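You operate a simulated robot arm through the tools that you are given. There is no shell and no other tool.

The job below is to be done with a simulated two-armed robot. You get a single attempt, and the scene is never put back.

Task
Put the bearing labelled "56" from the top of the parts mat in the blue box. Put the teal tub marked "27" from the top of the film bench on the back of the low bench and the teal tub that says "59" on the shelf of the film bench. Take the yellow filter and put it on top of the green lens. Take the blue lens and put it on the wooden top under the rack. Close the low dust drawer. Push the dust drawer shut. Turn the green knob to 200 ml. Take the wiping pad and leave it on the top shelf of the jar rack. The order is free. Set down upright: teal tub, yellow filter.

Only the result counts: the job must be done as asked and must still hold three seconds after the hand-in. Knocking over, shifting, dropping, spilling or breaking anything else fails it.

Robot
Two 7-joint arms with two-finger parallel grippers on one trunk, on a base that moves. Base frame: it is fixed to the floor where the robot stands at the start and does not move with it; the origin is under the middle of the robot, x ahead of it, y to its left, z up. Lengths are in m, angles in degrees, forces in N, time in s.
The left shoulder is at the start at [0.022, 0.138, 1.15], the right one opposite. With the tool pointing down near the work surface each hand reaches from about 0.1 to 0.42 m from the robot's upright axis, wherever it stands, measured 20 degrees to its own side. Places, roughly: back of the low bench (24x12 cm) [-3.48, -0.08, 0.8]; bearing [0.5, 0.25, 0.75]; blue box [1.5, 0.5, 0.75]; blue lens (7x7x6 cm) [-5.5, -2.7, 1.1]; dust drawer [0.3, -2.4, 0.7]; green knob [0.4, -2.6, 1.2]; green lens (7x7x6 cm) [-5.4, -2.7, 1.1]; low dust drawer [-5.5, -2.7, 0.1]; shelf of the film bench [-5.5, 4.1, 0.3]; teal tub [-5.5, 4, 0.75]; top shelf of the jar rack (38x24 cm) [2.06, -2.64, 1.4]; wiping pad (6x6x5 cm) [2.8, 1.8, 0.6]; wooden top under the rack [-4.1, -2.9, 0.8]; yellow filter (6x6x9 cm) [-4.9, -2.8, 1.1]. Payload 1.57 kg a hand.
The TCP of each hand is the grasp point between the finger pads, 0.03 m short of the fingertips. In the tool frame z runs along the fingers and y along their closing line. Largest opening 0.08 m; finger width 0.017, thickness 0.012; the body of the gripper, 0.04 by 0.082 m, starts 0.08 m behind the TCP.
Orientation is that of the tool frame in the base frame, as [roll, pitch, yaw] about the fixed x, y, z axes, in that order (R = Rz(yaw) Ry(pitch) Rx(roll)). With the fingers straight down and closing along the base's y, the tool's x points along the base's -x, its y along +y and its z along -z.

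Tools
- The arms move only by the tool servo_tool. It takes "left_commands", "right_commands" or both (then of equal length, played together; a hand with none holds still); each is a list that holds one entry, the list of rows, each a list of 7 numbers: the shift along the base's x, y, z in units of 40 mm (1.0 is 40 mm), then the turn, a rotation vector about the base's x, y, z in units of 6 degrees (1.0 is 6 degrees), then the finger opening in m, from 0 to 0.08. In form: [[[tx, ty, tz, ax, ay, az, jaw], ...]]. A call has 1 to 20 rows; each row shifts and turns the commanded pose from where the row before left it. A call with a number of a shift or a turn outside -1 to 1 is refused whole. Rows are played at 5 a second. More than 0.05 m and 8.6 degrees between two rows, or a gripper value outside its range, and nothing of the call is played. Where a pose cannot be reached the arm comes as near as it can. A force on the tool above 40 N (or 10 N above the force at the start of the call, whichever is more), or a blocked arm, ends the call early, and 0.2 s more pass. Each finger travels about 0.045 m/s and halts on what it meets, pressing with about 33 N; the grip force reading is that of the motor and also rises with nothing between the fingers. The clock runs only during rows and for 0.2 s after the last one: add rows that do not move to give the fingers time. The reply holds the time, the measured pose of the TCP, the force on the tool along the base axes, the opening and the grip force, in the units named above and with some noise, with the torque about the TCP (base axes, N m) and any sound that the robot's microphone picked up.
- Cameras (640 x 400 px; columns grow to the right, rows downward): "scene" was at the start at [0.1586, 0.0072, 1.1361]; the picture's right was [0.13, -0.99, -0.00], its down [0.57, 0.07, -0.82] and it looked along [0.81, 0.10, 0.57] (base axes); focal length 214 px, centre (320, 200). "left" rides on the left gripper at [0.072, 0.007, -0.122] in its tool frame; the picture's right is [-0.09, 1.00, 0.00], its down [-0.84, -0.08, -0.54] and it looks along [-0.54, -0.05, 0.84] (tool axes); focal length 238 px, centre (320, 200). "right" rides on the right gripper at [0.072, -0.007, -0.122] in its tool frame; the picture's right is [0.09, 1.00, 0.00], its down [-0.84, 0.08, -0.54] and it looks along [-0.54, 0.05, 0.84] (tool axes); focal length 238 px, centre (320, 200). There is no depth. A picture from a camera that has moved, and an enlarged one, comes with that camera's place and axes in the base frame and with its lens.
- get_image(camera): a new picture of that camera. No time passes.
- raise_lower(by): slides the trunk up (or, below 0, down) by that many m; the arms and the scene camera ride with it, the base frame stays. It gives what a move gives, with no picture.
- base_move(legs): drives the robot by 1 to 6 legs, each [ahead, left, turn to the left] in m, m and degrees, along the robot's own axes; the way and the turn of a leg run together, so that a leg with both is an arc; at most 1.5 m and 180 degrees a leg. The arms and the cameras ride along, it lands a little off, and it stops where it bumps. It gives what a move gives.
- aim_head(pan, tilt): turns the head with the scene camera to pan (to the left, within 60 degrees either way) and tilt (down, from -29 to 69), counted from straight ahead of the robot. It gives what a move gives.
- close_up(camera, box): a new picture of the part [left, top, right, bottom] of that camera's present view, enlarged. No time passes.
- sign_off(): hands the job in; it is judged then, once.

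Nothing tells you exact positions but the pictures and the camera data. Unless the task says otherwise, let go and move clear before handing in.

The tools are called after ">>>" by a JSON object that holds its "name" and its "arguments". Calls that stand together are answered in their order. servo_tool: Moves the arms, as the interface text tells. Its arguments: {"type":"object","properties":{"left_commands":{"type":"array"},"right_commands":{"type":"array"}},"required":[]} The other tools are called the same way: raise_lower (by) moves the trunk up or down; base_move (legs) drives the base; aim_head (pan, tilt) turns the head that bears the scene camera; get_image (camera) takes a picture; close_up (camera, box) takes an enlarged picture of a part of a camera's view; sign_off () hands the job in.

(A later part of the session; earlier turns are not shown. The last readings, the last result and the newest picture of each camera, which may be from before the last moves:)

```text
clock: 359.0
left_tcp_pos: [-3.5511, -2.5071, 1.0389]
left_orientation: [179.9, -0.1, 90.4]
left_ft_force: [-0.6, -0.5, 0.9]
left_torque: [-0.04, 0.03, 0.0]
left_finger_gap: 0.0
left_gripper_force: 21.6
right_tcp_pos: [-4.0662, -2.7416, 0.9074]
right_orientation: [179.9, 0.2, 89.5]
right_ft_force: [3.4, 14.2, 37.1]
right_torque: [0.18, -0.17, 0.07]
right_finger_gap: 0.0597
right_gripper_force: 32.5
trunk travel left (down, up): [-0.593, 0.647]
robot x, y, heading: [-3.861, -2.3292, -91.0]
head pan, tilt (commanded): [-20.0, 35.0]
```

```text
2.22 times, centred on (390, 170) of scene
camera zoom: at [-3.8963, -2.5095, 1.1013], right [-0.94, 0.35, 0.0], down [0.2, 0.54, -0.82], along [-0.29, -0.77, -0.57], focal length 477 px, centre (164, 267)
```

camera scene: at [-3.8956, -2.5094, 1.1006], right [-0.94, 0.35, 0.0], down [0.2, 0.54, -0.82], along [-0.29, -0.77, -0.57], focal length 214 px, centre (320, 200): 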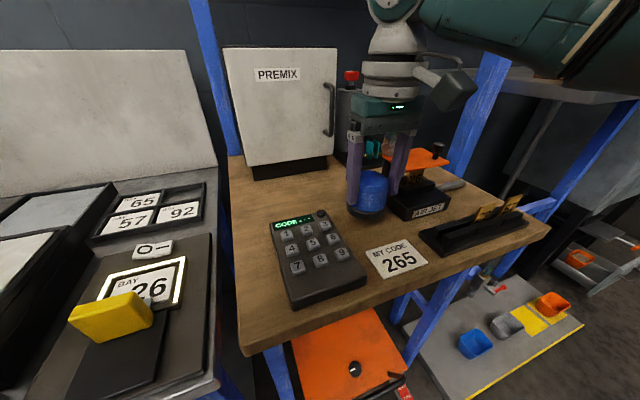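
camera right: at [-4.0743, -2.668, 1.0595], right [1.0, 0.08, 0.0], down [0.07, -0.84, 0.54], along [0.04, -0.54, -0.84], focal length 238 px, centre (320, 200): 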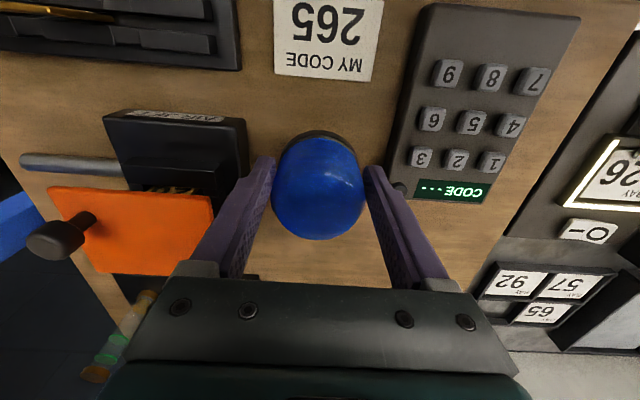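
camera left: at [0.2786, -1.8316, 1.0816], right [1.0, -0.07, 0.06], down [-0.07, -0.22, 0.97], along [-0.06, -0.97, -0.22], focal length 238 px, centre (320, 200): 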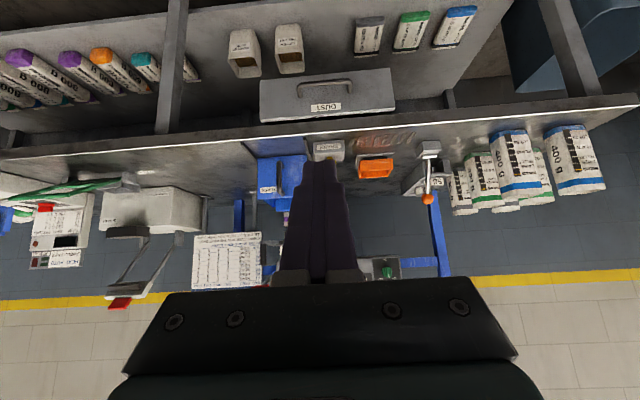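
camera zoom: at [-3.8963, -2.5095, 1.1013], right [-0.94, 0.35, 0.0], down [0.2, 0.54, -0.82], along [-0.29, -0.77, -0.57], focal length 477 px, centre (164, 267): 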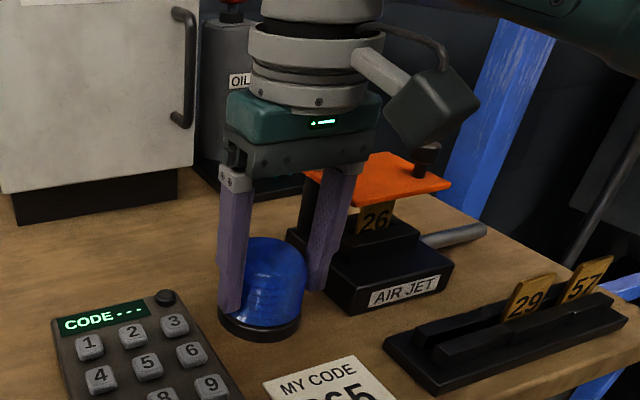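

The lens is down on the wood. I'll relieve the pressure, open slightly and lift straight up.

>>> {"name": "servo_tool", "arguments": {"right_commands": [[[0, 0, 0.05, 0, 0, 0, 0.03], [0, 0, 0, 0, 0, 0, 0.063], [0, 0, 0, 0, 0, 0, 0.07], [0, 0, 0, 0, 0, 0, 0.07], [0, 0, 0.5, 0, 0, 0, 0.07], [0, 0, 0.8, 0, 0, 0, 0.07], [0, 0, 0.8, 0, 0, 0, 0.07], [0, 0, 0.8, 0, 0, 0, 0.07], [0, 0, 0.8, 0, 0, 0, 0.07]]]}}

>>> {"name": "get_image", "arguments": {"camera": "right"}}

>>> {"name": "get_image", "arguments": {"camera": "scene"}}

```text
clock: 361.0
left_tcp_pos: [-3.5504, -2.5055, 1.0385]
left_orientation: [179.9, -0.2, 90.4]
left_ft_force: [-1.1, 0.8, 0.4]
left_torque: [-0.02, 0.01, 0.0]
left_finger_gap: 0.0001
left_gripper_force: 21.7
right_tcp_pos: [-4.0686, -2.7407, 1.0541]
right_orientation: [180.0, -0.1, 89.3]
right_ft_force: [0.2, -0.3, 0.1]
right_torque: [0.02, 0.02, -0.01]
right_finger_gap: 0.0701
right_gripper_force: 0.0
trunk travel left (down, up): [-0.593, 0.647]
robot x, y, heading: [-3.8572, -2.3238, -90.7]
head pan, tilt (commanded): [-20.0, 35.0]
```

```text
taken
camera right: at [-4.0737, -2.6682, 1.1759], right [1.0, 0.08, 0.0], down [0.07, -0.84, 0.54], along [0.04, -0.54, -0.84], focal length 238 px, centre (320, 200)
```

right: 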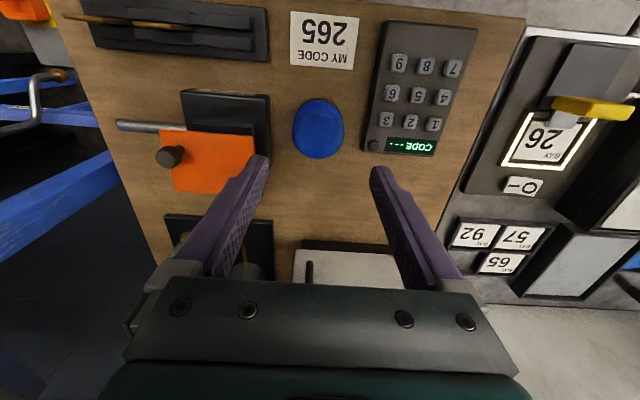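

```text
taken
camera scene: at [-3.8957, -2.5096, 1.1006], right [-0.94, 0.35, 0.0], down [0.2, 0.54, -0.82], along [-0.29, -0.77, -0.57], focal length 214 px, centre (320, 200)
```

scene: 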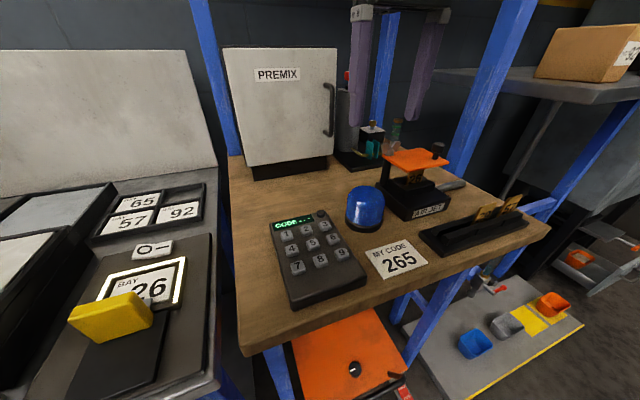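

The blue lens stands on the wooden top and nothing else moved. Next is the yellow filter: I'll raise, back off, and go look at it up close.

>>> {"name": "raise_lower", "arguments": {"by": 0.25}}

>>> {"name": "base_move", "arguments": {"legs": [[-0.5, 0, 0.6], [0, -0.95, 0]]}}

>>> {"name": "aim_head", "arguments": {"pan": 0, "tilt": 20}}

>>> {"name": "get_image", "arguments": {"camera": "scene"}}

>>> {"name": "close_up", "arguments": {"camera": "scene", "box": [200, 120, 440, 270]}}

```text
clock: 363.6
left_tcp_pos: [-3.5502, -2.506, 1.2881]
left_orientation: [179.8, 0.0, 90.4]
left_ft_force: [-0.1, 0.9, -1.1]
left_torque: [0.02, 0.02, 0.0]
left_finger_gap: 0.0
left_gripper_force: 21.3
right_tcp_pos: [-4.068, -2.7415, 1.3037]
right_orientation: [180.0, 0.0, 89.3]
right_ft_force: [0.1, 0.4, -0.2]
right_torque: [0.04, 0.01, 0.0]
right_finger_gap: 0.0699
right_gripper_force: 0.1
trunk travel left (down, up): [-0.843, 0.397]
robot x, y, heading: [-3.8626, -2.3257, -90.6]
head pan, tilt (commanded): [-20.0, 35.0]
```

```text
clock: 371.1
left_tcp_pos: [-4.4915, -1.9952, 1.2895]
left_orientation: [179.9, -0.2, 90.7]
left_ft_force: [0.5, -0.5, -0.2]
left_torque: [0.0, 0.0, 0.02]
left_finger_gap: 0.0
left_gripper_force: 21.8
right_tcp_pos: [-5.0072, -2.2345, 1.3039]
right_orientation: [-180.0, -0.1, 89.6]
right_ft_force: [-0.3, -1.3, -0.2]
right_torque: [0.01, -0.02, 0.0]
right_finger_gap: 0.0703
right_gripper_force: 0.0
trunk travel left (down, up): [-0.843, 0.397]
robot x, y, heading: [-4.8031, -1.8153, -90.5]
head pan, tilt (commanded): [-20.0, 35.0]
```

```text
clock: 371.9
left_tcp_pos: [-4.4925, -1.9957, 1.2885]
left_orientation: [179.9, -0.1, 90.7]
left_ft_force: [0.3, 0.0, -0.4]
left_torque: [-0.01, 0.0, -0.02]
left_finger_gap: 0.0
left_gripper_force: 20.5
right_tcp_pos: [-5.0088, -2.2338, 1.3031]
right_orientation: [-180.0, 0.0, 89.6]
right_ft_force: [0.4, 0.1, 1.1]
right_torque: [-0.03, 0.01, 0.02]
right_finger_gap: 0.0699
right_gripper_force: 0.1
trunk travel left (down, up): [-0.843, 0.397]
robot x, y, heading: [-4.8054, -1.8192, -90.6]
head pan, tilt (commanded): [0.0, 20.0]
```

```text
taken
camera scene: at [-4.8073, -2.0112, 1.3744], right [-1.0, 0.01, 0.0], down [0.0, 0.34, -0.94], along [-0.01, -0.94, -0.34], focal length 214 px, centre (320, 200)
```

scene: 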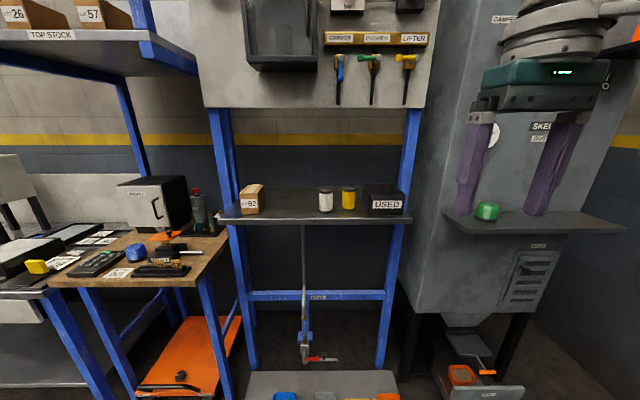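

```text
2.67 times, centred on (320, 195) of scene
camera zoom: at [-4.8073, -2.0112, 1.3744], right [-1.0, 0.01, 0.0], down [0.0, 0.34, -0.94], along [-0.01, -0.94, -0.34], focal length 572 px, centre (320, 213)
```

zoom: 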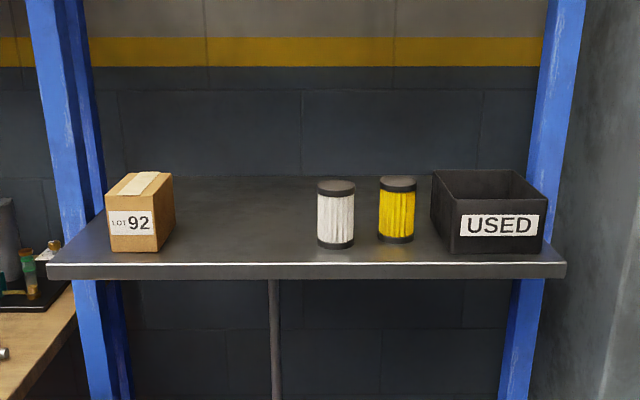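

The yellow filter's base is at about [−4.925, −2.77, 1.06], with 2.4 cm to the USED box and 3.4 cm to the white filter. I'll line up and drive in above it.

>>> {"name": "base_move", "arguments": {"legs": [[0, 0.08, 0], [0.42, 0, 0]]}}

>>> {"name": "get_image", "arguments": {"camera": "right"}}

>>> {"name": "aim_head", "arguments": {"pan": -15, "tilt": 35}}

>>> {"name": "get_image", "arguments": {"camera": "scene"}}

```text
clock: 375.1
left_tcp_pos: [-4.4097, -2.398, 1.2879]
left_orientation: [179.9, -0.2, 91.6]
left_ft_force: [-0.2, -0.4, 0.5]
left_torque: [0.0, 0.04, -0.01]
left_finger_gap: 0.0001
left_gripper_force: 21.6
right_tcp_pos: [-4.923, -2.6439, 1.3035]
right_orientation: [179.9, 0.0, 90.5]
right_ft_force: [0.5, 0.2, -0.2]
right_torque: [0.03, -0.01, -0.02]
right_finger_gap: 0.07
right_gripper_force: 0.0
trunk travel left (down, up): [-0.843, 0.397]
robot x, y, heading: [-4.7212, -2.2243, -89.5]
head pan, tilt (commanded): [0.0, 20.0]
```

```text
taken
camera right: at [-4.9301, -2.5712, 1.4254], right [0.99, 0.1, 0.0], down [0.09, -0.84, 0.54], along [0.05, -0.54, -0.84], focal length 238 px, centre (320, 200)
```

right: 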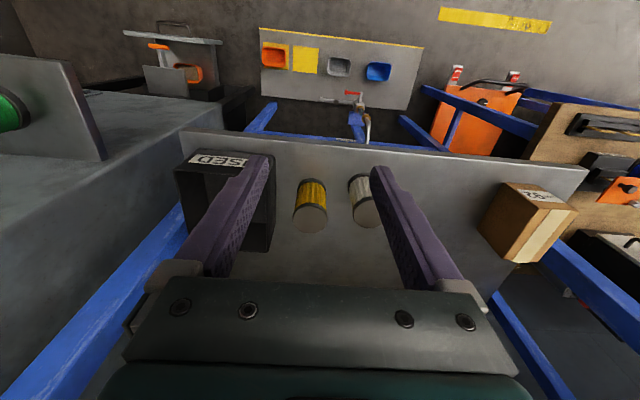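

```text
clock: 375.8
left_tcp_pos: [-4.4098, -2.3998, 1.289]
left_orientation: [179.9, 0.0, 91.5]
left_ft_force: [-1.2, 0.6, -0.4]
left_torque: [-0.01, 0.04, -0.03]
left_finger_gap: 0.0001
left_gripper_force: 22.0
right_tcp_pos: [-4.9243, -2.6445, 1.3037]
right_orientation: [-180.0, -0.1, 90.5]
right_ft_force: [-0.2, -0.1, 0.2]
right_torque: [-0.02, -0.02, 0.02]
right_finger_gap: 0.0703
right_gripper_force: 0.1
trunk travel left (down, up): [-0.843, 0.397]
robot x, y, heading: [-4.7256, -2.2281, -89.6]
head pan, tilt (commanded): [-15.0, 35.0]
```

```text
taken
camera scene: at [-4.748, -2.4111, 1.3507], right [-0.97, 0.25, 0.0], down [0.14, 0.55, -0.82], along [-0.2, -0.79, -0.57], focal length 214 px, centre (320, 200)
```

scene: 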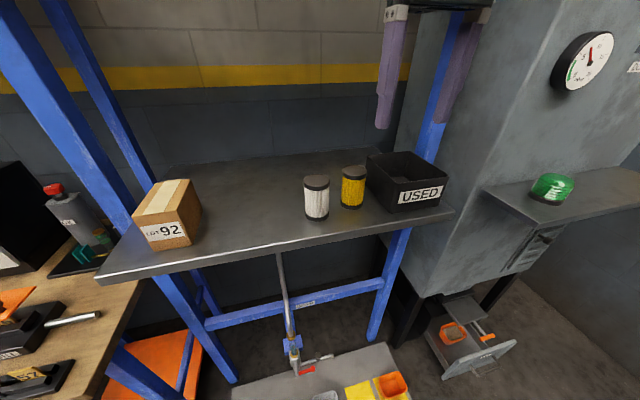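

Two views put the filter's top at [−4.920, −2.791, 1.137]. The side gaps are tight, so I'll rotate the gripper 90° to grip front-to-back instead.

>>> {"name": "servo_tool", "arguments": {"right_commands": [[[0, 0.1, 0.1, 0, 0, 1, 0.08], [0, 0.1, 0.1, 0, 0, 1, 0.08], [0, 0, 0, 0, 0, 1, 0.08], [0, 0, 0, 0, 0, 1, 0.08], [0, 0, 0, 0, 0, 1, 0.08], [0, 0, 0, 0, 0, 1, 0.08], [0, 0, 0, 0, 0, 1, 0.08], [0, 0, 0, 0, 0, 1, 0.08], [0, 0, 0, 0, 0, 1, 0.08], [0, 0, 0, 0, 0, 1, 0.08], [0, 0, 0, 0, 0, 1, 0.08], [0, 0, 0, 0, 0, 1, 0.08], [0, 0, 0, 0, 0, 1, 0.08], [0, 0, 0, 0, 0, 1, 0.08], [0, 0, 0, 0, 0, 1, 0.08]]]}}

>>> {"name": "get_image", "arguments": {"camera": "right"}}

>>> {"name": "get_image", "arguments": {"camera": "scene"}}

```text
clock: 379.0
left_tcp_pos: [-4.4091, -2.3988, 1.2893]
left_orientation: [179.9, -0.2, 91.5]
left_ft_force: [0.2, -0.1, 0.0]
left_torque: [0.07, -0.02, -0.01]
left_finger_gap: 0.0
left_gripper_force: 21.7
right_tcp_pos: [-4.9229, -2.6376, 1.3111]
right_orientation: [180.0, 0.0, -179.4]
right_ft_force: [-0.3, -0.1, 0.1]
right_torque: [0.03, -0.02, -0.02]
right_finger_gap: 0.0797
right_gripper_force: 0.1
trunk travel left (down, up): [-0.843, 0.397]
robot x, y, heading: [-4.7237, -2.228, -89.5]
head pan, tilt (commanded): [-15.0, 35.0]
```

```text
taken
camera right: at [-4.9952, -2.6426, 1.4328], right [-0.1, 0.99, 0.0], down [0.84, 0.09, 0.54], along [0.54, 0.06, -0.84], focal length 238 px, centre (320, 200)
```

right: 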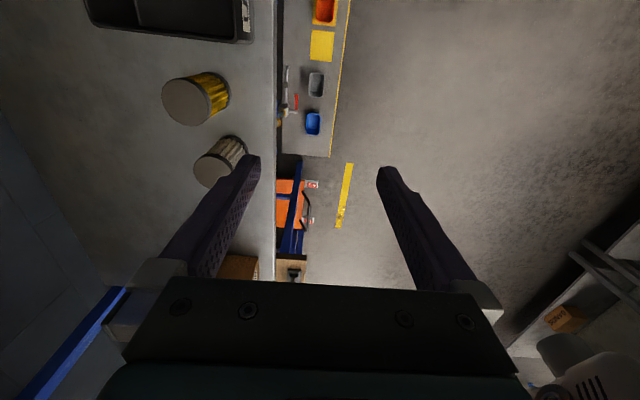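

```text
taken
camera scene: at [-4.748, -2.4111, 1.3506], right [-0.97, 0.25, 0.0], down [0.14, 0.56, -0.82], along [-0.21, -0.79, -0.57], focal length 214 px, centre (320, 200)
```

scene: 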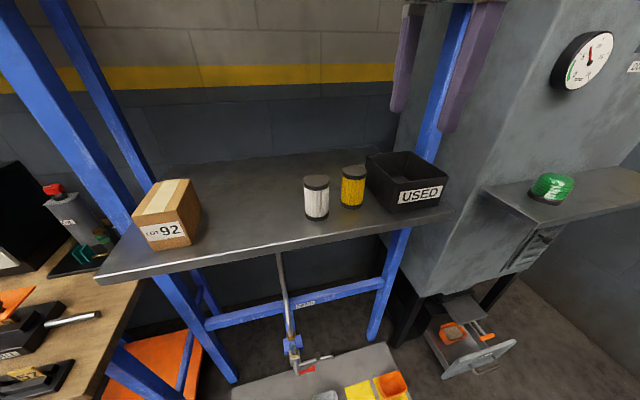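

The rotation went fine. I'll drive in 0.13 m, finish alignment with the arm, and descend partway.

>>> {"name": "base_move", "arguments": {"legs": [[0.13, 0, -0.5]]}}

>>> {"name": "get_image", "arguments": {"camera": "right"}}

>>> {"name": "get_image", "arguments": {"camera": "scene"}}

```text
clock: 380.3
left_tcp_pos: [-4.4093, -2.5286, 1.2893]
left_orientation: [179.8, -0.3, 91.0]
left_ft_force: [0.1, 0.0, -0.5]
left_torque: [0.0, 0.02, -0.02]
left_finger_gap: 0.0
left_gripper_force: 21.4
right_tcp_pos: [-4.9256, -2.7614, 1.3028]
right_orientation: [178.8, -0.2, 179.9]
right_ft_force: [0.2, 0.8, -0.2]
right_torque: [0.02, 0.01, 0.0]
right_finger_gap: 0.08
right_gripper_force: 0.0
trunk travel left (down, up): [-0.843, 0.397]
robot x, y, heading: [-4.7229, -2.3552, -89.8]
head pan, tilt (commanded): [-15.0, 35.0]
```

```text
taken
camera right: at [-4.997, -2.7687, 1.4247], right [-0.09, 1.0, 0.02], down [0.84, 0.06, 0.54], along [0.54, 0.07, -0.84], focal length 238 px, centre (320, 200)
```

right: 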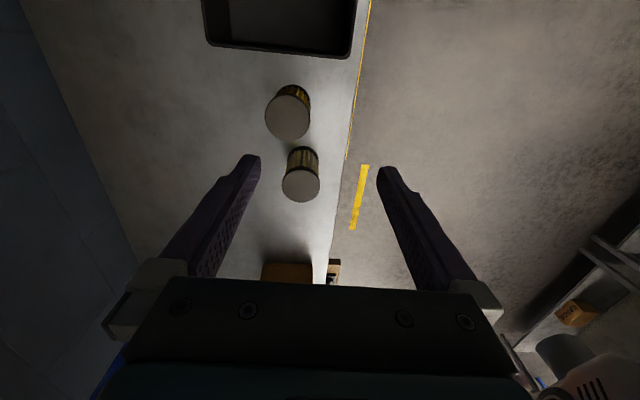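

```text
taken
camera scene: at [-4.7474, -2.5397, 1.3496], right [-0.97, 0.26, 0.0], down [0.15, 0.56, -0.82], along [-0.21, -0.79, -0.58], focal length 214 px, centre (320, 200)
```

scene: 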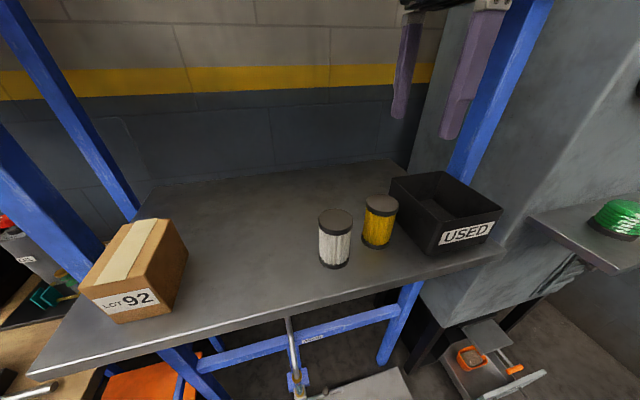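

The pose shifted a few millimetres, so something above may be touching the wrist — possibly the tools hanging on the panel. I'll back off and look up.

>>> {"name": "base_move", "arguments": {"legs": [[-0.13, 0, 0]]}}

>>> {"name": "aim_head", "arguments": {"pan": -20, "tilt": -10}}

>>> {"name": "get_image", "arguments": {"camera": "scene"}}

```text
clock: 381.6
left_tcp_pos: [-4.4115, -2.4026, 1.2899]
left_orientation: [180.0, -0.1, 91.0]
left_ft_force: [-0.3, -0.7, -0.1]
left_torque: [-0.02, 0.02, -0.02]
left_finger_gap: 0.0
left_gripper_force: 21.0
right_tcp_pos: [-4.928, -2.6326, 1.3049]
right_orientation: [179.0, -0.5, 179.8]
right_ft_force: [0.1, -0.8, -1.1]
right_torque: [0.02, 0.03, 0.02]
right_finger_gap: 0.0799
right_gripper_force: 0.1
trunk travel left (down, up): [-0.843, 0.397]
robot x, y, heading: [-4.7239, -2.226, -89.9]
head pan, tilt (commanded): [-15.0, 35.0]
```

```text
clock: 382.7
left_tcp_pos: [-4.4102, -2.4024, 1.2883]
left_orientation: [179.9, -0.1, 91.0]
left_ft_force: [-0.5, -0.4, 0.2]
left_torque: [0.03, -0.01, 0.02]
left_finger_gap: 0.0
left_gripper_force: 21.2
right_tcp_pos: [-4.9288, -2.6335, 1.3046]
right_orientation: [178.8, -0.5, 179.7]
right_ft_force: [-0.2, 0.1, -0.2]
right_torque: [-0.01, -0.01, -0.02]
right_finger_gap: 0.08
right_gripper_force: 0.1
trunk travel left (down, up): [-0.843, 0.397]
robot x, y, heading: [-4.7239, -2.2256, -90.0]
head pan, tilt (commanded): [-20.0, -10.0]
```

```text
taken
camera scene: at [-4.7553, -2.4065, 1.4219], right [-0.94, 0.34, 0.0], down [-0.06, -0.16, -0.98], along [-0.34, -0.93, 0.17], focal length 214 px, centre (320, 200)
```

scene: 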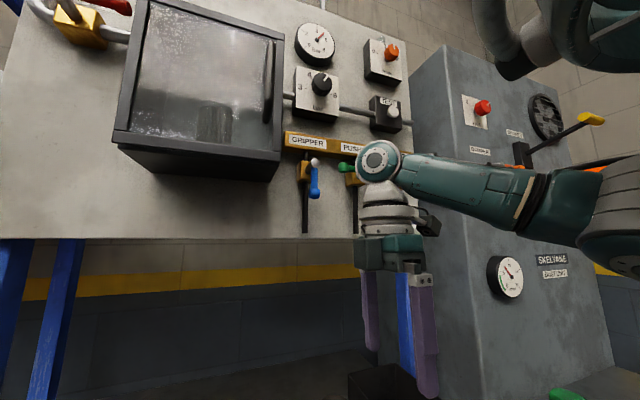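

>>> {"name": "close_up", "arguments": {"camera": "scene", "box": [270, 110, 430, 250]}}

```text
2.86 times, centred on (350, 180) of scene
camera zoom: at [-4.7553, -2.4065, 1.4219], right [-0.94, 0.34, 0.0], down [-0.06, -0.16, -0.98], along [-0.34, -0.93, 0.17], focal length 613 px, centre (234, 257)
```

zoom: 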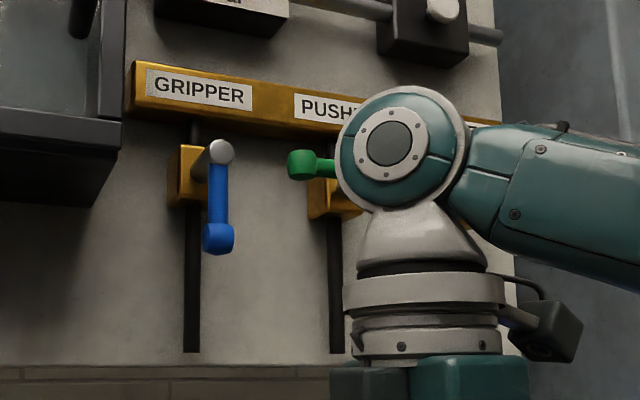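

The valve levers sit at z ≈ 1.5, right where the wrist was; the levers still look as before (blue down, green sideways). I'll lower the trunk so the wrist passes below them, then go in again.

>>> {"name": "raise_lower", "arguments": {"by": -0.11}}

>>> {"name": "servo_tool", "arguments": {"right_commands": [[[0.05, 0, 0, -0.1, 0, 0.05, 0.08], [0.05, 0, 0, -0.1, 0, 0, 0.08], [0, 0, 0, 0, 0, 0, 0.08]]]}}

>>> {"name": "aim_head", "arguments": {"pan": -20, "tilt": 15}}

>>> {"name": "get_image", "arguments": {"camera": "scene"}}

>>> {"name": "get_image", "arguments": {"camera": "right"}}

```text
clock: 384.1
left_tcp_pos: [-4.4114, -2.4022, 1.1791]
left_orientation: [179.9, -0.1, 91.0]
left_ft_force: [-0.2, 0.2, 0.4]
left_torque: [0.02, -0.01, 0.01]
left_finger_gap: 0.0002
left_gripper_force: 21.2
right_tcp_pos: [-4.9282, -2.6344, 1.1957]
right_orientation: [178.9, -0.5, 179.9]
right_ft_force: [0.0, 0.1, 0.6]
right_torque: [0.0, -0.04, 0.02]
right_finger_gap: 0.0799
right_gripper_force: 0.0
trunk travel left (down, up): [-0.733, 0.507]
robot x, y, heading: [-4.7263, -2.2277, -90.0]
head pan, tilt (commanded): [-20.0, -10.0]
```

```text
clock: 384.9
left_tcp_pos: [-4.411, -2.4029, 1.1783]
left_orientation: [180.0, -0.2, 91.0]
left_ft_force: [-0.4, -0.1, 0.0]
left_torque: [-0.01, 0.01, -0.01]
left_finger_gap: 0.0
left_gripper_force: 21.3
right_tcp_pos: [-4.9243, -2.6339, 1.195]
right_orientation: [-179.8, -0.4, -179.9]
right_ft_force: [0.2, -0.2, 0.3]
right_torque: [-0.01, 0.04, 0.01]
right_finger_gap: 0.0798
right_gripper_force: 0.0
trunk travel left (down, up): [-0.733, 0.507]
robot x, y, heading: [-4.7232, -2.2265, -90.1]
head pan, tilt (commanded): [-20.0, -10.0]
```

```text
clock: 385.8
left_tcp_pos: [-4.4117, -2.4028, 1.1796]
left_orientation: [179.9, -0.2, 91.0]
left_ft_force: [-0.5, -0.3, 1.1]
left_torque: [0.0, 0.0, 0.03]
left_finger_gap: 0.0003
left_gripper_force: 21.5
right_tcp_pos: [-4.9242, -2.6331, 1.1946]
right_orientation: [-179.9, -0.5, -179.9]
right_ft_force: [-0.4, 1.3, -0.1]
right_torque: [0.01, -0.01, 0.03]
right_finger_gap: 0.0798
right_gripper_force: 0.1
trunk travel left (down, up): [-0.733, 0.507]
robot x, y, heading: [-4.7229, -2.2285, -90.0]
head pan, tilt (commanded): [-20.0, 15.0]
```

```text
taken
camera scene: at [-4.7584, -2.4151, 1.2727], right [-0.94, 0.34, 0.0], down [0.09, 0.24, -0.97], along [-0.33, -0.91, -0.26], focal length 214 px, centre (320, 200)
```

scene: 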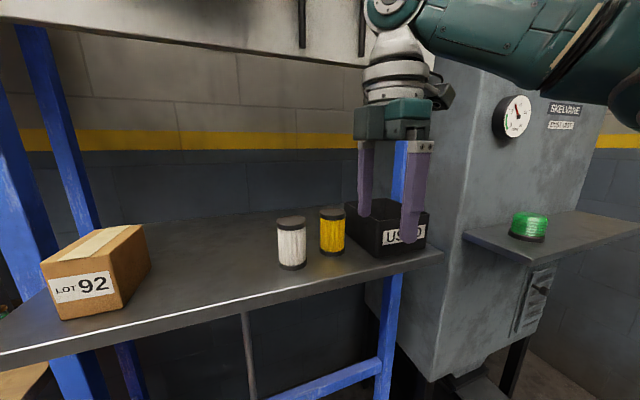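

```text
taken
camera right: at [-4.995, -2.6391, 1.3172], right [-0.09, 1.0, 0.0], down [0.84, 0.08, 0.54], along [0.53, 0.05, -0.84], focal length 238 px, centre (320, 200)
```

right: 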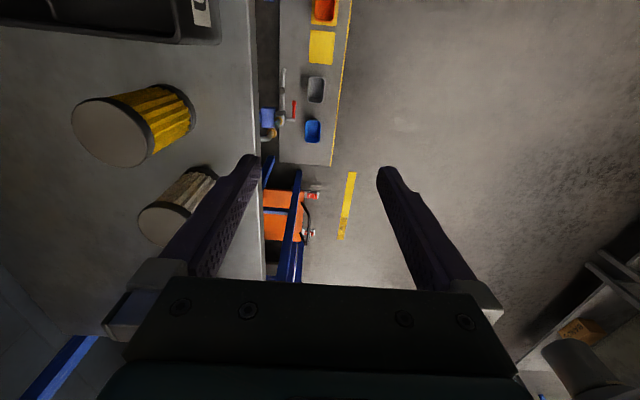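

>>> {"name": "base_move", "arguments": {"legs": [[0.13, 0, 0]]}}

>>> {"name": "get_image", "arguments": {"camera": "right"}}

>>> {"name": "get_image", "arguments": {"camera": "scene"}}

```text
clock: 387.1
left_tcp_pos: [-4.4109, -2.5356, 1.1799]
left_orientation: [179.8, -0.1, 91.1]
left_ft_force: [0.1, 0.1, -0.5]
left_torque: [0.01, 0.05, 0.0]
left_finger_gap: 0.0001
left_gripper_force: 21.1
right_tcp_pos: [-4.9245, -2.7647, 1.1945]
right_orientation: [-179.9, -0.3, -179.8]
right_ft_force: [0.8, -0.1, -0.7]
right_torque: [0.01, 0.0, 0.01]
right_finger_gap: 0.0801
right_gripper_force: 0.0
trunk travel left (down, up): [-0.733, 0.507]
robot x, y, heading: [-4.7269, -2.3577, -89.8]
head pan, tilt (commanded): [-20.0, 15.0]
```

```text
taken
camera right: at [-4.9949, -2.7703, 1.317], right [-0.09, 1.0, 0.0], down [0.84, 0.08, 0.54], along [0.53, 0.05, -0.84], focal length 238 px, centre (320, 200)
```

right: 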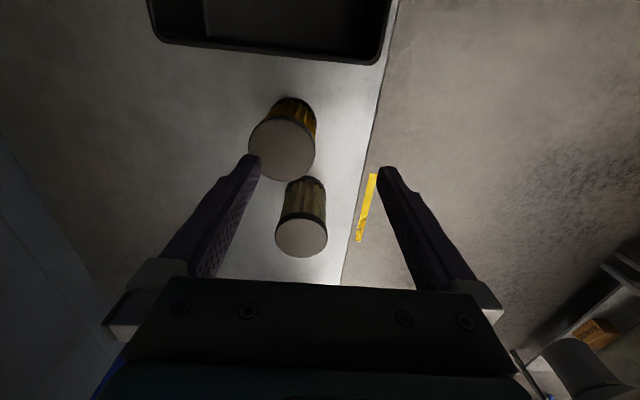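

```text
taken
camera scene: at [-4.7585, -2.5462, 1.2726], right [-0.94, 0.34, 0.0], down [0.09, 0.24, -0.97], along [-0.33, -0.91, -0.26], focal length 214 px, centre (320, 200)
```

scene: 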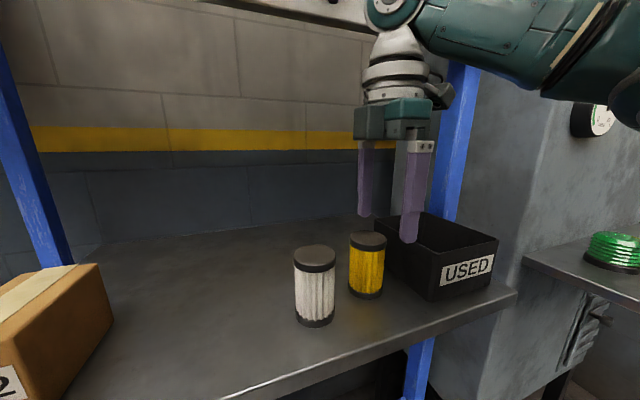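

Aligned and clear. I'll shift 28 mm further in and descend to grip height.

>>> {"name": "servo_tool", "arguments": {"right_commands": [[[-0.02, -0.36, 0, 0, 0, 0, 0.08], [-0.02, -0.36, 0, 0, 0, 0, 0.08], [0, 0, -0.5, 0, 0, 0, 0.08], [0, 0, -0.5, 0, 0, 0, 0.08], [0, 0, 0, 0, 0, 0, 0.08]]]}}

>>> {"name": "get_image", "arguments": {"camera": "right"}}

>>> {"name": "get_image", "arguments": {"camera": "scene"}}

```text
clock: 388.3
left_tcp_pos: [-4.4111, -2.534, 1.1785]
left_orientation: [180.0, -0.2, 91.0]
left_ft_force: [0.0, -0.3, 0.3]
left_torque: [-0.01, -0.01, -0.01]
left_finger_gap: 0.0
left_gripper_force: 21.5
right_tcp_pos: [-4.9255, -2.7932, 1.1549]
right_orientation: [-179.9, -0.4, -179.8]
right_ft_force: [0.3, 0.2, 0.1]
right_torque: [0.01, -0.01, 0.01]
right_finger_gap: 0.0798
right_gripper_force: 0.1
trunk travel left (down, up): [-0.733, 0.507]
robot x, y, heading: [-4.7251, -2.3599, -90.0]
head pan, tilt (commanded): [-20.0, 15.0]
```

```text
taken
camera right: at [-4.9961, -2.7998, 1.2768], right [-0.1, 1.0, 0.0], down [0.84, 0.08, 0.54], along [0.53, 0.05, -0.84], focal length 238 px, centre (320, 200)
```

right: 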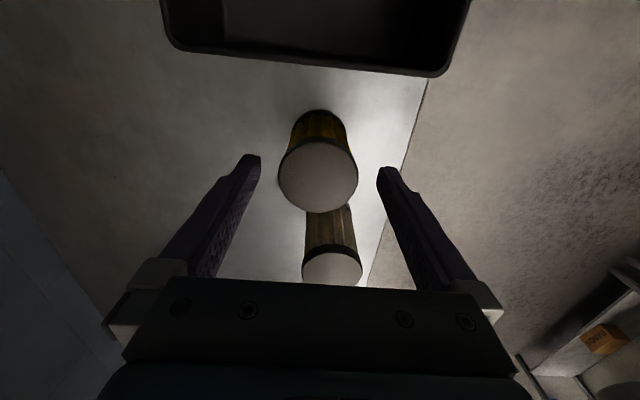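

```text
taken
camera scene: at [-4.7585, -2.5462, 1.2726], right [-0.94, 0.34, 0.0], down [0.09, 0.24, -0.97], along [-0.33, -0.91, -0.26], focal length 214 px, centre (320, 200)
```

scene: 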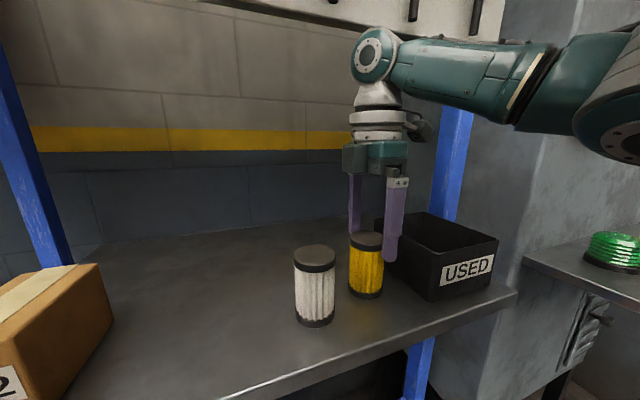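

>>> {"name": "servo_tool", "arguments": {"right_commands": [[[0, 0, -0.5, 0, 0, 0, 0.08], [0, 0, -0.5, 0, 0, 0, 0.08], [0, 0, -0.35, 0, 0, 0, 0.08], [0, 0, 0, 0, 0, 0, 0.08], [0, 0, 0, 0, 0, 0, 0.065], [0, 0, 0, 0, 0, 0, 0.05], [0, 0, 0, 0, 0, 0, 0.03], [0, 0, 0, 0, 0, 0, 0.03], [0, 0, 0, 0, 0, 0, 0.03]]]}}

>>> {"name": "get_image", "arguments": {"camera": "right"}}

>>> {"name": "get_image", "arguments": {"camera": "scene"}}

```text
clock: 390.3
left_tcp_pos: [-4.4117, -2.5344, 1.1778]
left_orientation: [179.8, -0.2, 91.1]
left_ft_force: [0.1, 0.5, -0.9]
left_torque: [0.02, 0.03, -0.03]
left_finger_gap: 0.0001
left_gripper_force: 21.8
right_tcp_pos: [-4.9249, -2.7946, 1.101]
right_orientation: [-179.9, -0.4, -179.8]
right_ft_force: [0.5, 0.9, 0.5]
right_torque: [0.03, -0.06, -0.01]
right_finger_gap: 0.0523
right_gripper_force: 32.6
trunk travel left (down, up): [-0.733, 0.507]
robot x, y, heading: [-4.7242, -2.362, -90.0]
head pan, tilt (commanded): [-20.0, 15.0]
```

```text
taken
camera right: at [-4.9961, -2.7995, 1.2236], right [-0.1, 1.0, 0.0], down [0.84, 0.08, 0.54], along [0.53, 0.05, -0.84], focal length 238 px, centre (320, 200)
```

right: 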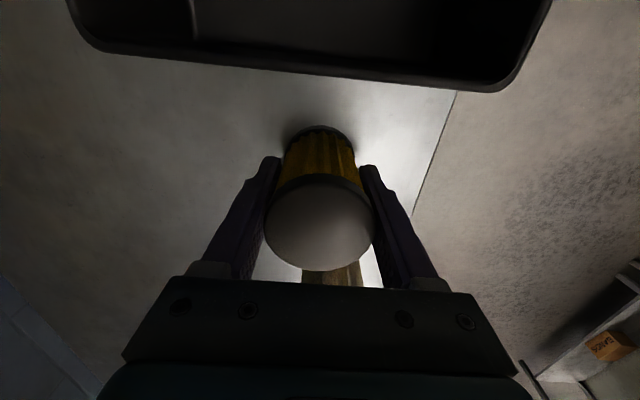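

```text
taken
camera scene: at [-4.7584, -2.5462, 1.2726], right [-0.94, 0.34, 0.0], down [0.09, 0.24, -0.97], along [-0.33, -0.91, -0.26], focal length 214 px, centre (320, 200)
```

scene: 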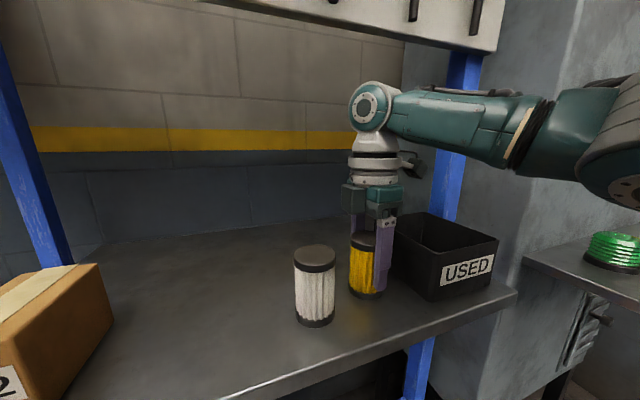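

Gripped at 52 mm. I'll lift 6 cm and back straight out.

>>> {"name": "servo_tool", "arguments": {"right_commands": [[[0, 0, 0.3, 0, 0, 0, 0.03], [0, 0, 0.5, 0, 0, 0, 0.03], [0, 0, 0.6, 0, 0, 0, 0.03], [0, 0, 0, 0, 0, 0, 0.03]]]}}

>>> {"name": "get_image", "arguments": {"camera": "scene"}}

>>> {"name": "base_move", "arguments": {"legs": [[-0.45, 0, 0]]}}

>>> {"name": "get_image", "arguments": {"camera": "right"}}

>>> {"name": "get_image", "arguments": {"camera": "scene"}}

```text
clock: 391.3
left_tcp_pos: [-4.4113, -2.5342, 1.1783]
left_orientation: [180.0, -0.1, 90.9]
left_ft_force: [-0.3, 0.0, 0.9]
left_torque: [-0.01, -0.01, -0.02]
left_finger_gap: 0.0
left_gripper_force: 21.6
right_tcp_pos: [-4.9255, -2.7934, 1.156]
right_orientation: [-179.9, -0.4, -179.9]
right_ft_force: [0.8, -1.0, -1.1]
right_torque: [-0.01, -0.02, 0.0]
right_finger_gap: 0.0519
right_gripper_force: 33.1
trunk travel left (down, up): [-0.733, 0.507]
robot x, y, heading: [-4.7225, -2.3608, -89.9]
head pan, tilt (commanded): [-20.0, 15.0]
```

```text
taken
camera scene: at [-4.7584, -2.5461, 1.2726], right [-0.94, 0.34, 0.0], down [0.09, 0.24, -0.97], along [-0.33, -0.91, -0.26], focal length 214 px, centre (320, 200)
```

scene: 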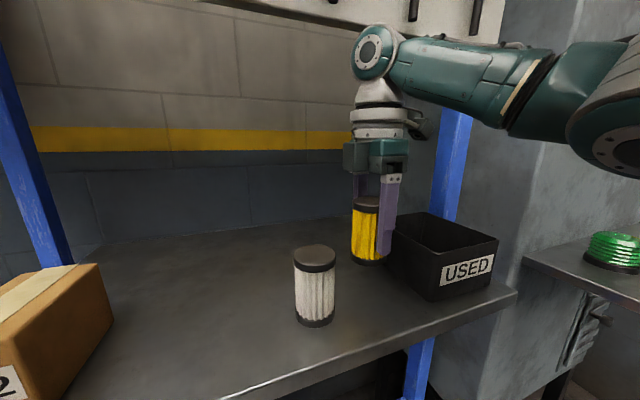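

```text
clock: 394.1
left_tcp_pos: [-4.4108, -2.0809, 1.1793]
left_orientation: [179.7, 0.0, 90.8]
left_ft_force: [0.4, 0.0, -0.6]
left_torque: [0.01, 0.0, 0.02]
left_finger_gap: 0.0001
left_gripper_force: 21.7
right_tcp_pos: [-4.9257, -2.3357, 1.1569]
right_orientation: [-179.9, -0.4, 179.8]
right_ft_force: [-1.1, 0.3, -1.0]
right_torque: [0.0, -0.03, -0.03]
right_finger_gap: 0.0522
right_gripper_force: 33.2
trunk travel left (down, up): [-0.733, 0.507]
robot x, y, heading: [-4.7203, -1.9021, -90.5]
head pan, tilt (commanded): [-20.0, 15.0]
```

```text
taken
camera right: at [-4.997, -2.3416, 1.2793], right [-0.09, 1.0, 0.0], down [0.84, 0.08, 0.54], along [0.53, 0.05, -0.84], focal length 238 px, centre (320, 200)
```

right: 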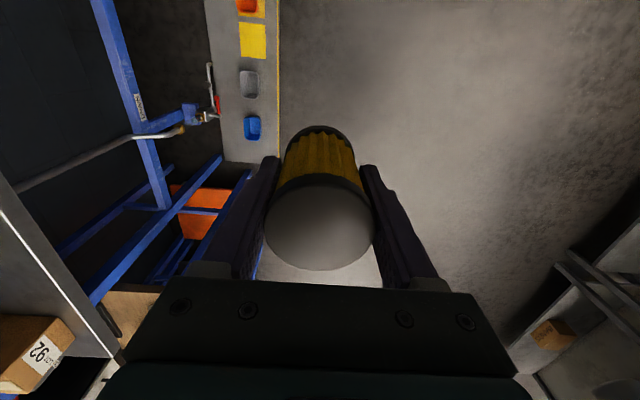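

```text
taken
camera scene: at [-4.7578, -2.0908, 1.2726], right [-0.94, 0.35, 0.0], down [0.09, 0.24, -0.97], along [-0.34, -0.91, -0.26], focal length 214 px, centre (320, 200)
```

scene: 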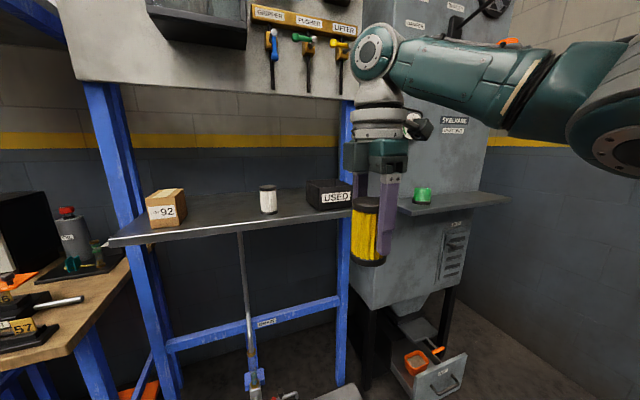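

The filter is held upright. I'll raise a little, strafe over to the cabinet and check the alignment above the green lens.

>>> {"name": "raise_lower", "arguments": {"by": 0.06}}

>>> {"name": "base_move", "arguments": {"legs": [[0, -0.47, 0.5], [0.2, 0, 0]]}}

>>> {"name": "aim_head", "arguments": {"pan": -20, "tilt": 25}}

>>> {"name": "get_image", "arguments": {"camera": "scene"}}

>>> {"name": "get_image", "arguments": {"camera": "right"}}

```text
clock: 395.1
left_tcp_pos: [-4.4106, -2.0797, 1.2385]
left_orientation: [179.8, 0.0, 90.7]
left_ft_force: [-0.5, 0.3, 0.2]
left_torque: [0.02, 0.03, -0.02]
left_finger_gap: 0.0
left_gripper_force: 20.8
right_tcp_pos: [-4.9256, -2.3369, 1.2165]
right_orientation: [-180.0, -0.5, 179.8]
right_ft_force: [0.8, 1.0, -0.5]
right_torque: [-0.03, 0.02, -0.02]
right_finger_gap: 0.0522
right_gripper_force: 33.7
trunk travel left (down, up): [-0.793, 0.447]
robot x, y, heading: [-4.7224, -1.9038, -90.2]
head pan, tilt (commanded): [-20.0, 15.0]
```

```text
clock: 399.0
left_tcp_pos: [-4.8725, -2.2777, 1.2394]
left_orientation: [179.8, -0.1, 91.0]
left_ft_force: [-0.9, -0.8, -1.0]
left_torque: [0.03, 0.02, -0.02]
left_finger_gap: 0.0
left_gripper_force: 21.4
right_tcp_pos: [-5.3854, -2.5377, 1.2169]
right_orientation: [-179.9, -0.4, -179.7]
right_ft_force: [0.1, 0.2, -1.5]
right_torque: [-0.03, 0.0, -0.01]
right_finger_gap: 0.0523
right_gripper_force: 33.1
trunk travel left (down, up): [-0.793, 0.447]
robot x, y, heading: [-5.186, -2.102, -90.0]
head pan, tilt (commanded): [-20.0, 15.0]
```

```text
clock: 399.8
left_tcp_pos: [-4.8723, -2.2784, 1.239]
left_orientation: [179.7, -0.1, 91.0]
left_ft_force: [0.4, 0.0, 0.0]
left_torque: [0.0, 0.0, 0.0]
left_finger_gap: 0.0002
left_gripper_force: 21.8
right_tcp_pos: [-5.3855, -2.5386, 1.2173]
right_orientation: [-179.9, -0.5, -179.8]
right_ft_force: [1.0, 0.2, -1.7]
right_torque: [0.0, -0.02, -0.01]
right_finger_gap: 0.0523
right_gripper_force: 33.3
trunk travel left (down, up): [-0.793, 0.447]
robot x, y, heading: [-5.1847, -2.1008, -89.9]
head pan, tilt (commanded): [-20.0, 25.0]
```

```text
taken
camera scene: at [-5.2192, -2.2891, 1.3164], right [-0.94, 0.34, 0.0], down [0.14, 0.4, -0.91], along [-0.31, -0.85, -0.42], focal length 214 px, centre (320, 200)
```

scene: 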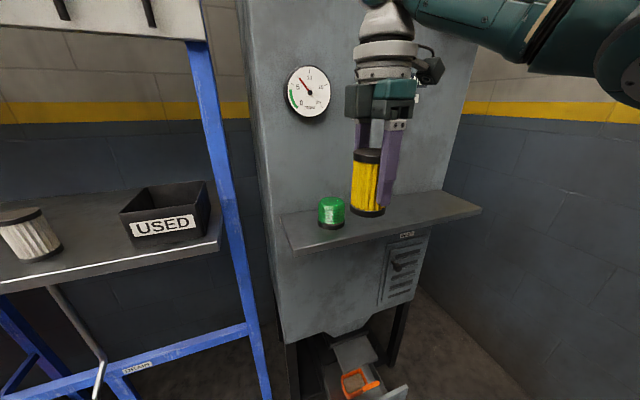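

```text
taken
camera right: at [-5.457, -2.5428, 1.3391], right [-0.1, 1.0, 0.0], down [0.84, 0.08, 0.54], along [0.53, 0.05, -0.84], focal length 238 px, centre (320, 200)
```

right: 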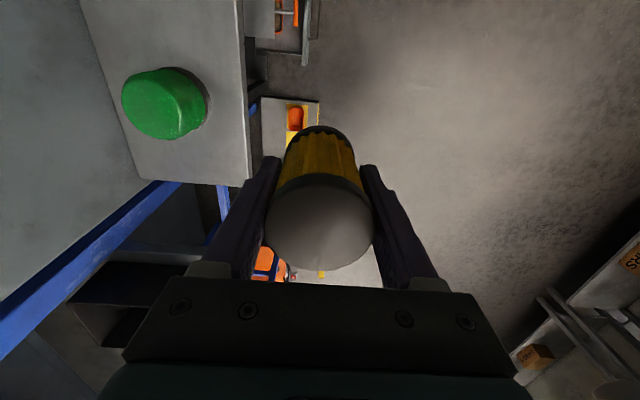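

Green lens is confirmed at about [−5.393, −2.681]. I'll drive in 0.12 m with the filter 5 cm above it, then fine-align.

>>> {"name": "base_move", "arguments": {"legs": [[0.12, 0, 0]]}}

>>> {"name": "get_image", "arguments": {"camera": "right"}}

>>> {"name": "get_image", "arguments": {"camera": "scene"}}

```text
clock: 401.0
left_tcp_pos: [-4.8721, -2.3961, 1.2383]
left_orientation: [179.8, -0.1, 91.1]
left_ft_force: [-0.5, -0.4, -0.1]
left_torque: [-0.03, 0.0, 0.02]
left_finger_gap: 0.0003
left_gripper_force: 21.0
right_tcp_pos: [-5.3856, -2.6571, 1.2169]
right_orientation: [-179.9, -0.4, -179.9]
right_ft_force: [0.5, 0.6, -1.2]
right_torque: [0.04, 0.01, -0.03]
right_finger_gap: 0.0524
right_gripper_force: 32.7
trunk travel left (down, up): [-0.793, 0.447]
robot x, y, heading: [-5.1839, -2.2235, -90.3]
head pan, tilt (commanded): [-20.0, 25.0]
```

```text
taken
camera right: at [-5.4569, -2.6627, 1.339], right [-0.1, 1.0, 0.0], down [0.84, 0.08, 0.54], along [0.53, 0.05, -0.84], focal length 238 px, centre (320, 200)
```

right: 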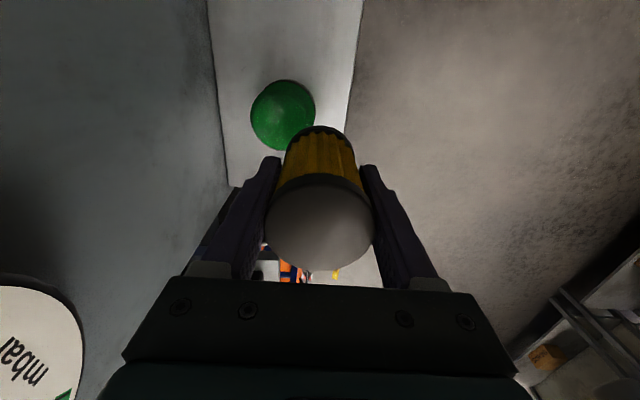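

```text
taken
camera scene: at [-5.2191, -2.409, 1.3163], right [-0.94, 0.34, 0.0], down [0.14, 0.4, -0.91], along [-0.31, -0.85, -0.42], focal length 214 px, centre (320, 200)
```

scene: 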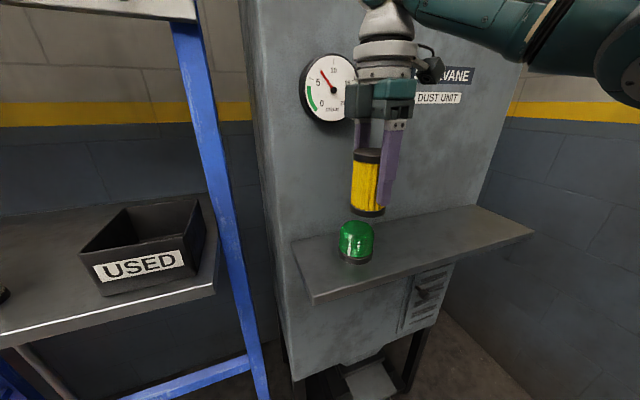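

>>> {"name": "close_up", "arguments": {"camera": "right", "box": [220, 60, 380, 200]}}

>>> {"name": "close_up", "arguments": {"camera": "scene", "box": [310, 110, 430, 280]}}

```text
2.86 times, centred on (300, 130) of right
camera zoom: at [-5.4569, -2.6627, 1.339], right [-0.1, 1.0, 0.0], down [0.84, 0.08, 0.54], along [0.53, 0.05, -0.84], focal length 681 px, centre (377, 400)
```

zoom: 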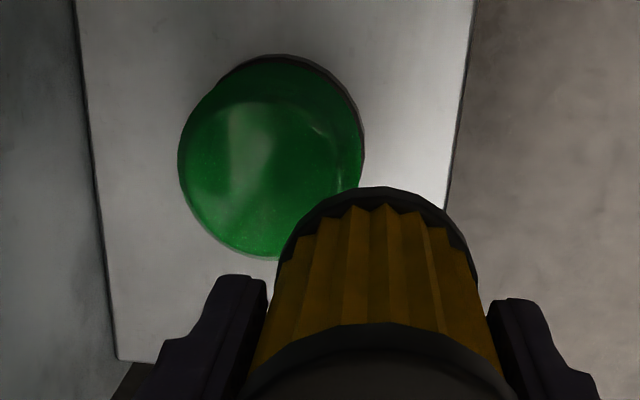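

```text
2.35 times, centred on (370, 195) of scene
camera zoom: at [-5.2191, -2.409, 1.3163], right [-0.94, 0.34, 0.0], down [0.14, 0.4, -0.91], along [-0.31, -0.85, -0.42], focal length 505 px, centre (202, 212)
```

zoom: 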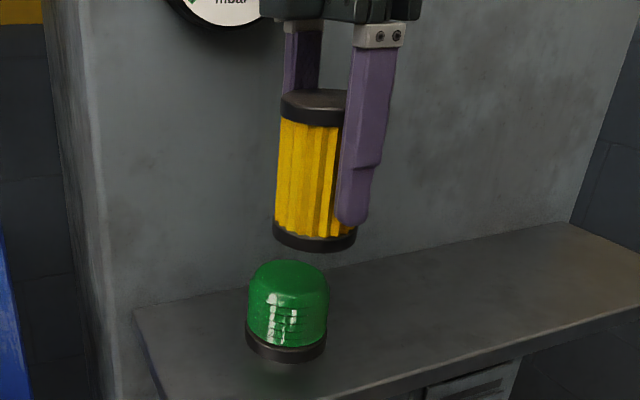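

Best estimate for the lens axis is [−5.394, −2.687]. I'll align the filter over it and descend to about 1 cm above.

>>> {"name": "servo_tool", "arguments": {"right_commands": [[[-0.1, -0.36, 0, 0, 0, 0, 0.03], [-0.1, -0.36, 0, 0, 0, 0, 0.03], [0, 0, -0.4, 0, 0, 0, 0.03], [0, 0, -0.5, 0, 0, 0, 0.03], [0, 0, 0, 0, 0, 0, 0.03]]]}}

>>> {"name": "close_up", "arguments": {"camera": "scene", "box": [310, 110, 430, 280]}}

>>> {"name": "get_image", "arguments": {"camera": "right"}}

```text
clock: 402.2
left_tcp_pos: [-4.8718, -2.3979, 1.239]
left_orientation: [179.7, -0.1, 91.1]
left_ft_force: [0.7, -0.5, -0.6]
left_torque: [0.0, 0.02, -0.02]
left_finger_gap: 0.0001
left_gripper_force: 21.4
right_tcp_pos: [-5.3949, -2.6857, 1.1816]
right_orientation: [-179.9, -0.4, -179.7]
right_ft_force: [0.4, -0.6, -1.4]
right_torque: [-0.02, -0.01, 0.0]
right_finger_gap: 0.0523
right_gripper_force: 32.9
trunk travel left (down, up): [-0.793, 0.447]
robot x, y, heading: [-5.1861, -2.2235, -90.2]
head pan, tilt (commanded): [-20.0, 25.0]
```

```text
2.35 times, centred on (370, 195) of scene
camera zoom: at [-5.2191, -2.409, 1.3163], right [-0.94, 0.34, 0.0], down [0.14, 0.4, -0.91], along [-0.31, -0.85, -0.42], focal length 505 px, centre (202, 212)
```

zoom: 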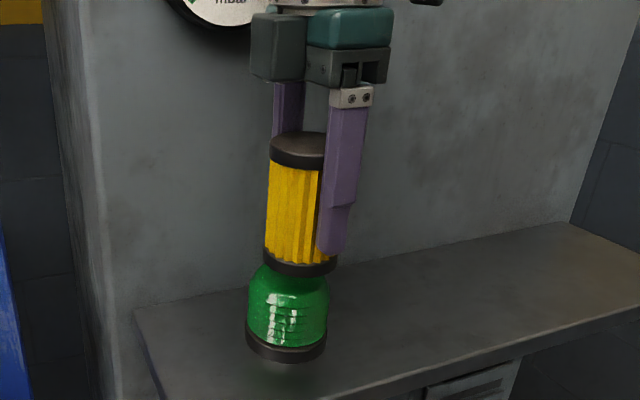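

```text
taken
camera right: at [-5.4658, -2.6904, 1.3032], right [-0.1, 1.0, 0.0], down [0.84, 0.08, 0.54], along [0.53, 0.05, -0.84], focal length 238 px, centre (320, 200)
```

right: 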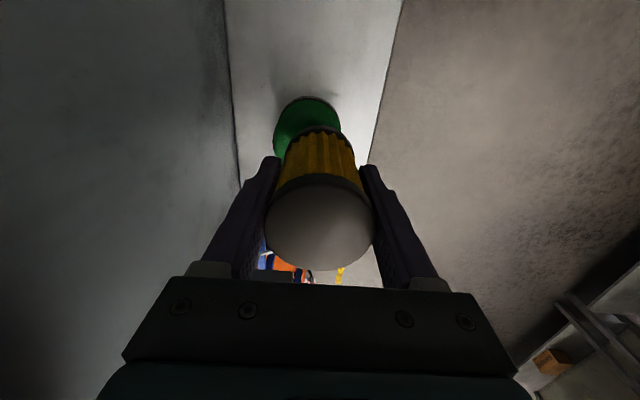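

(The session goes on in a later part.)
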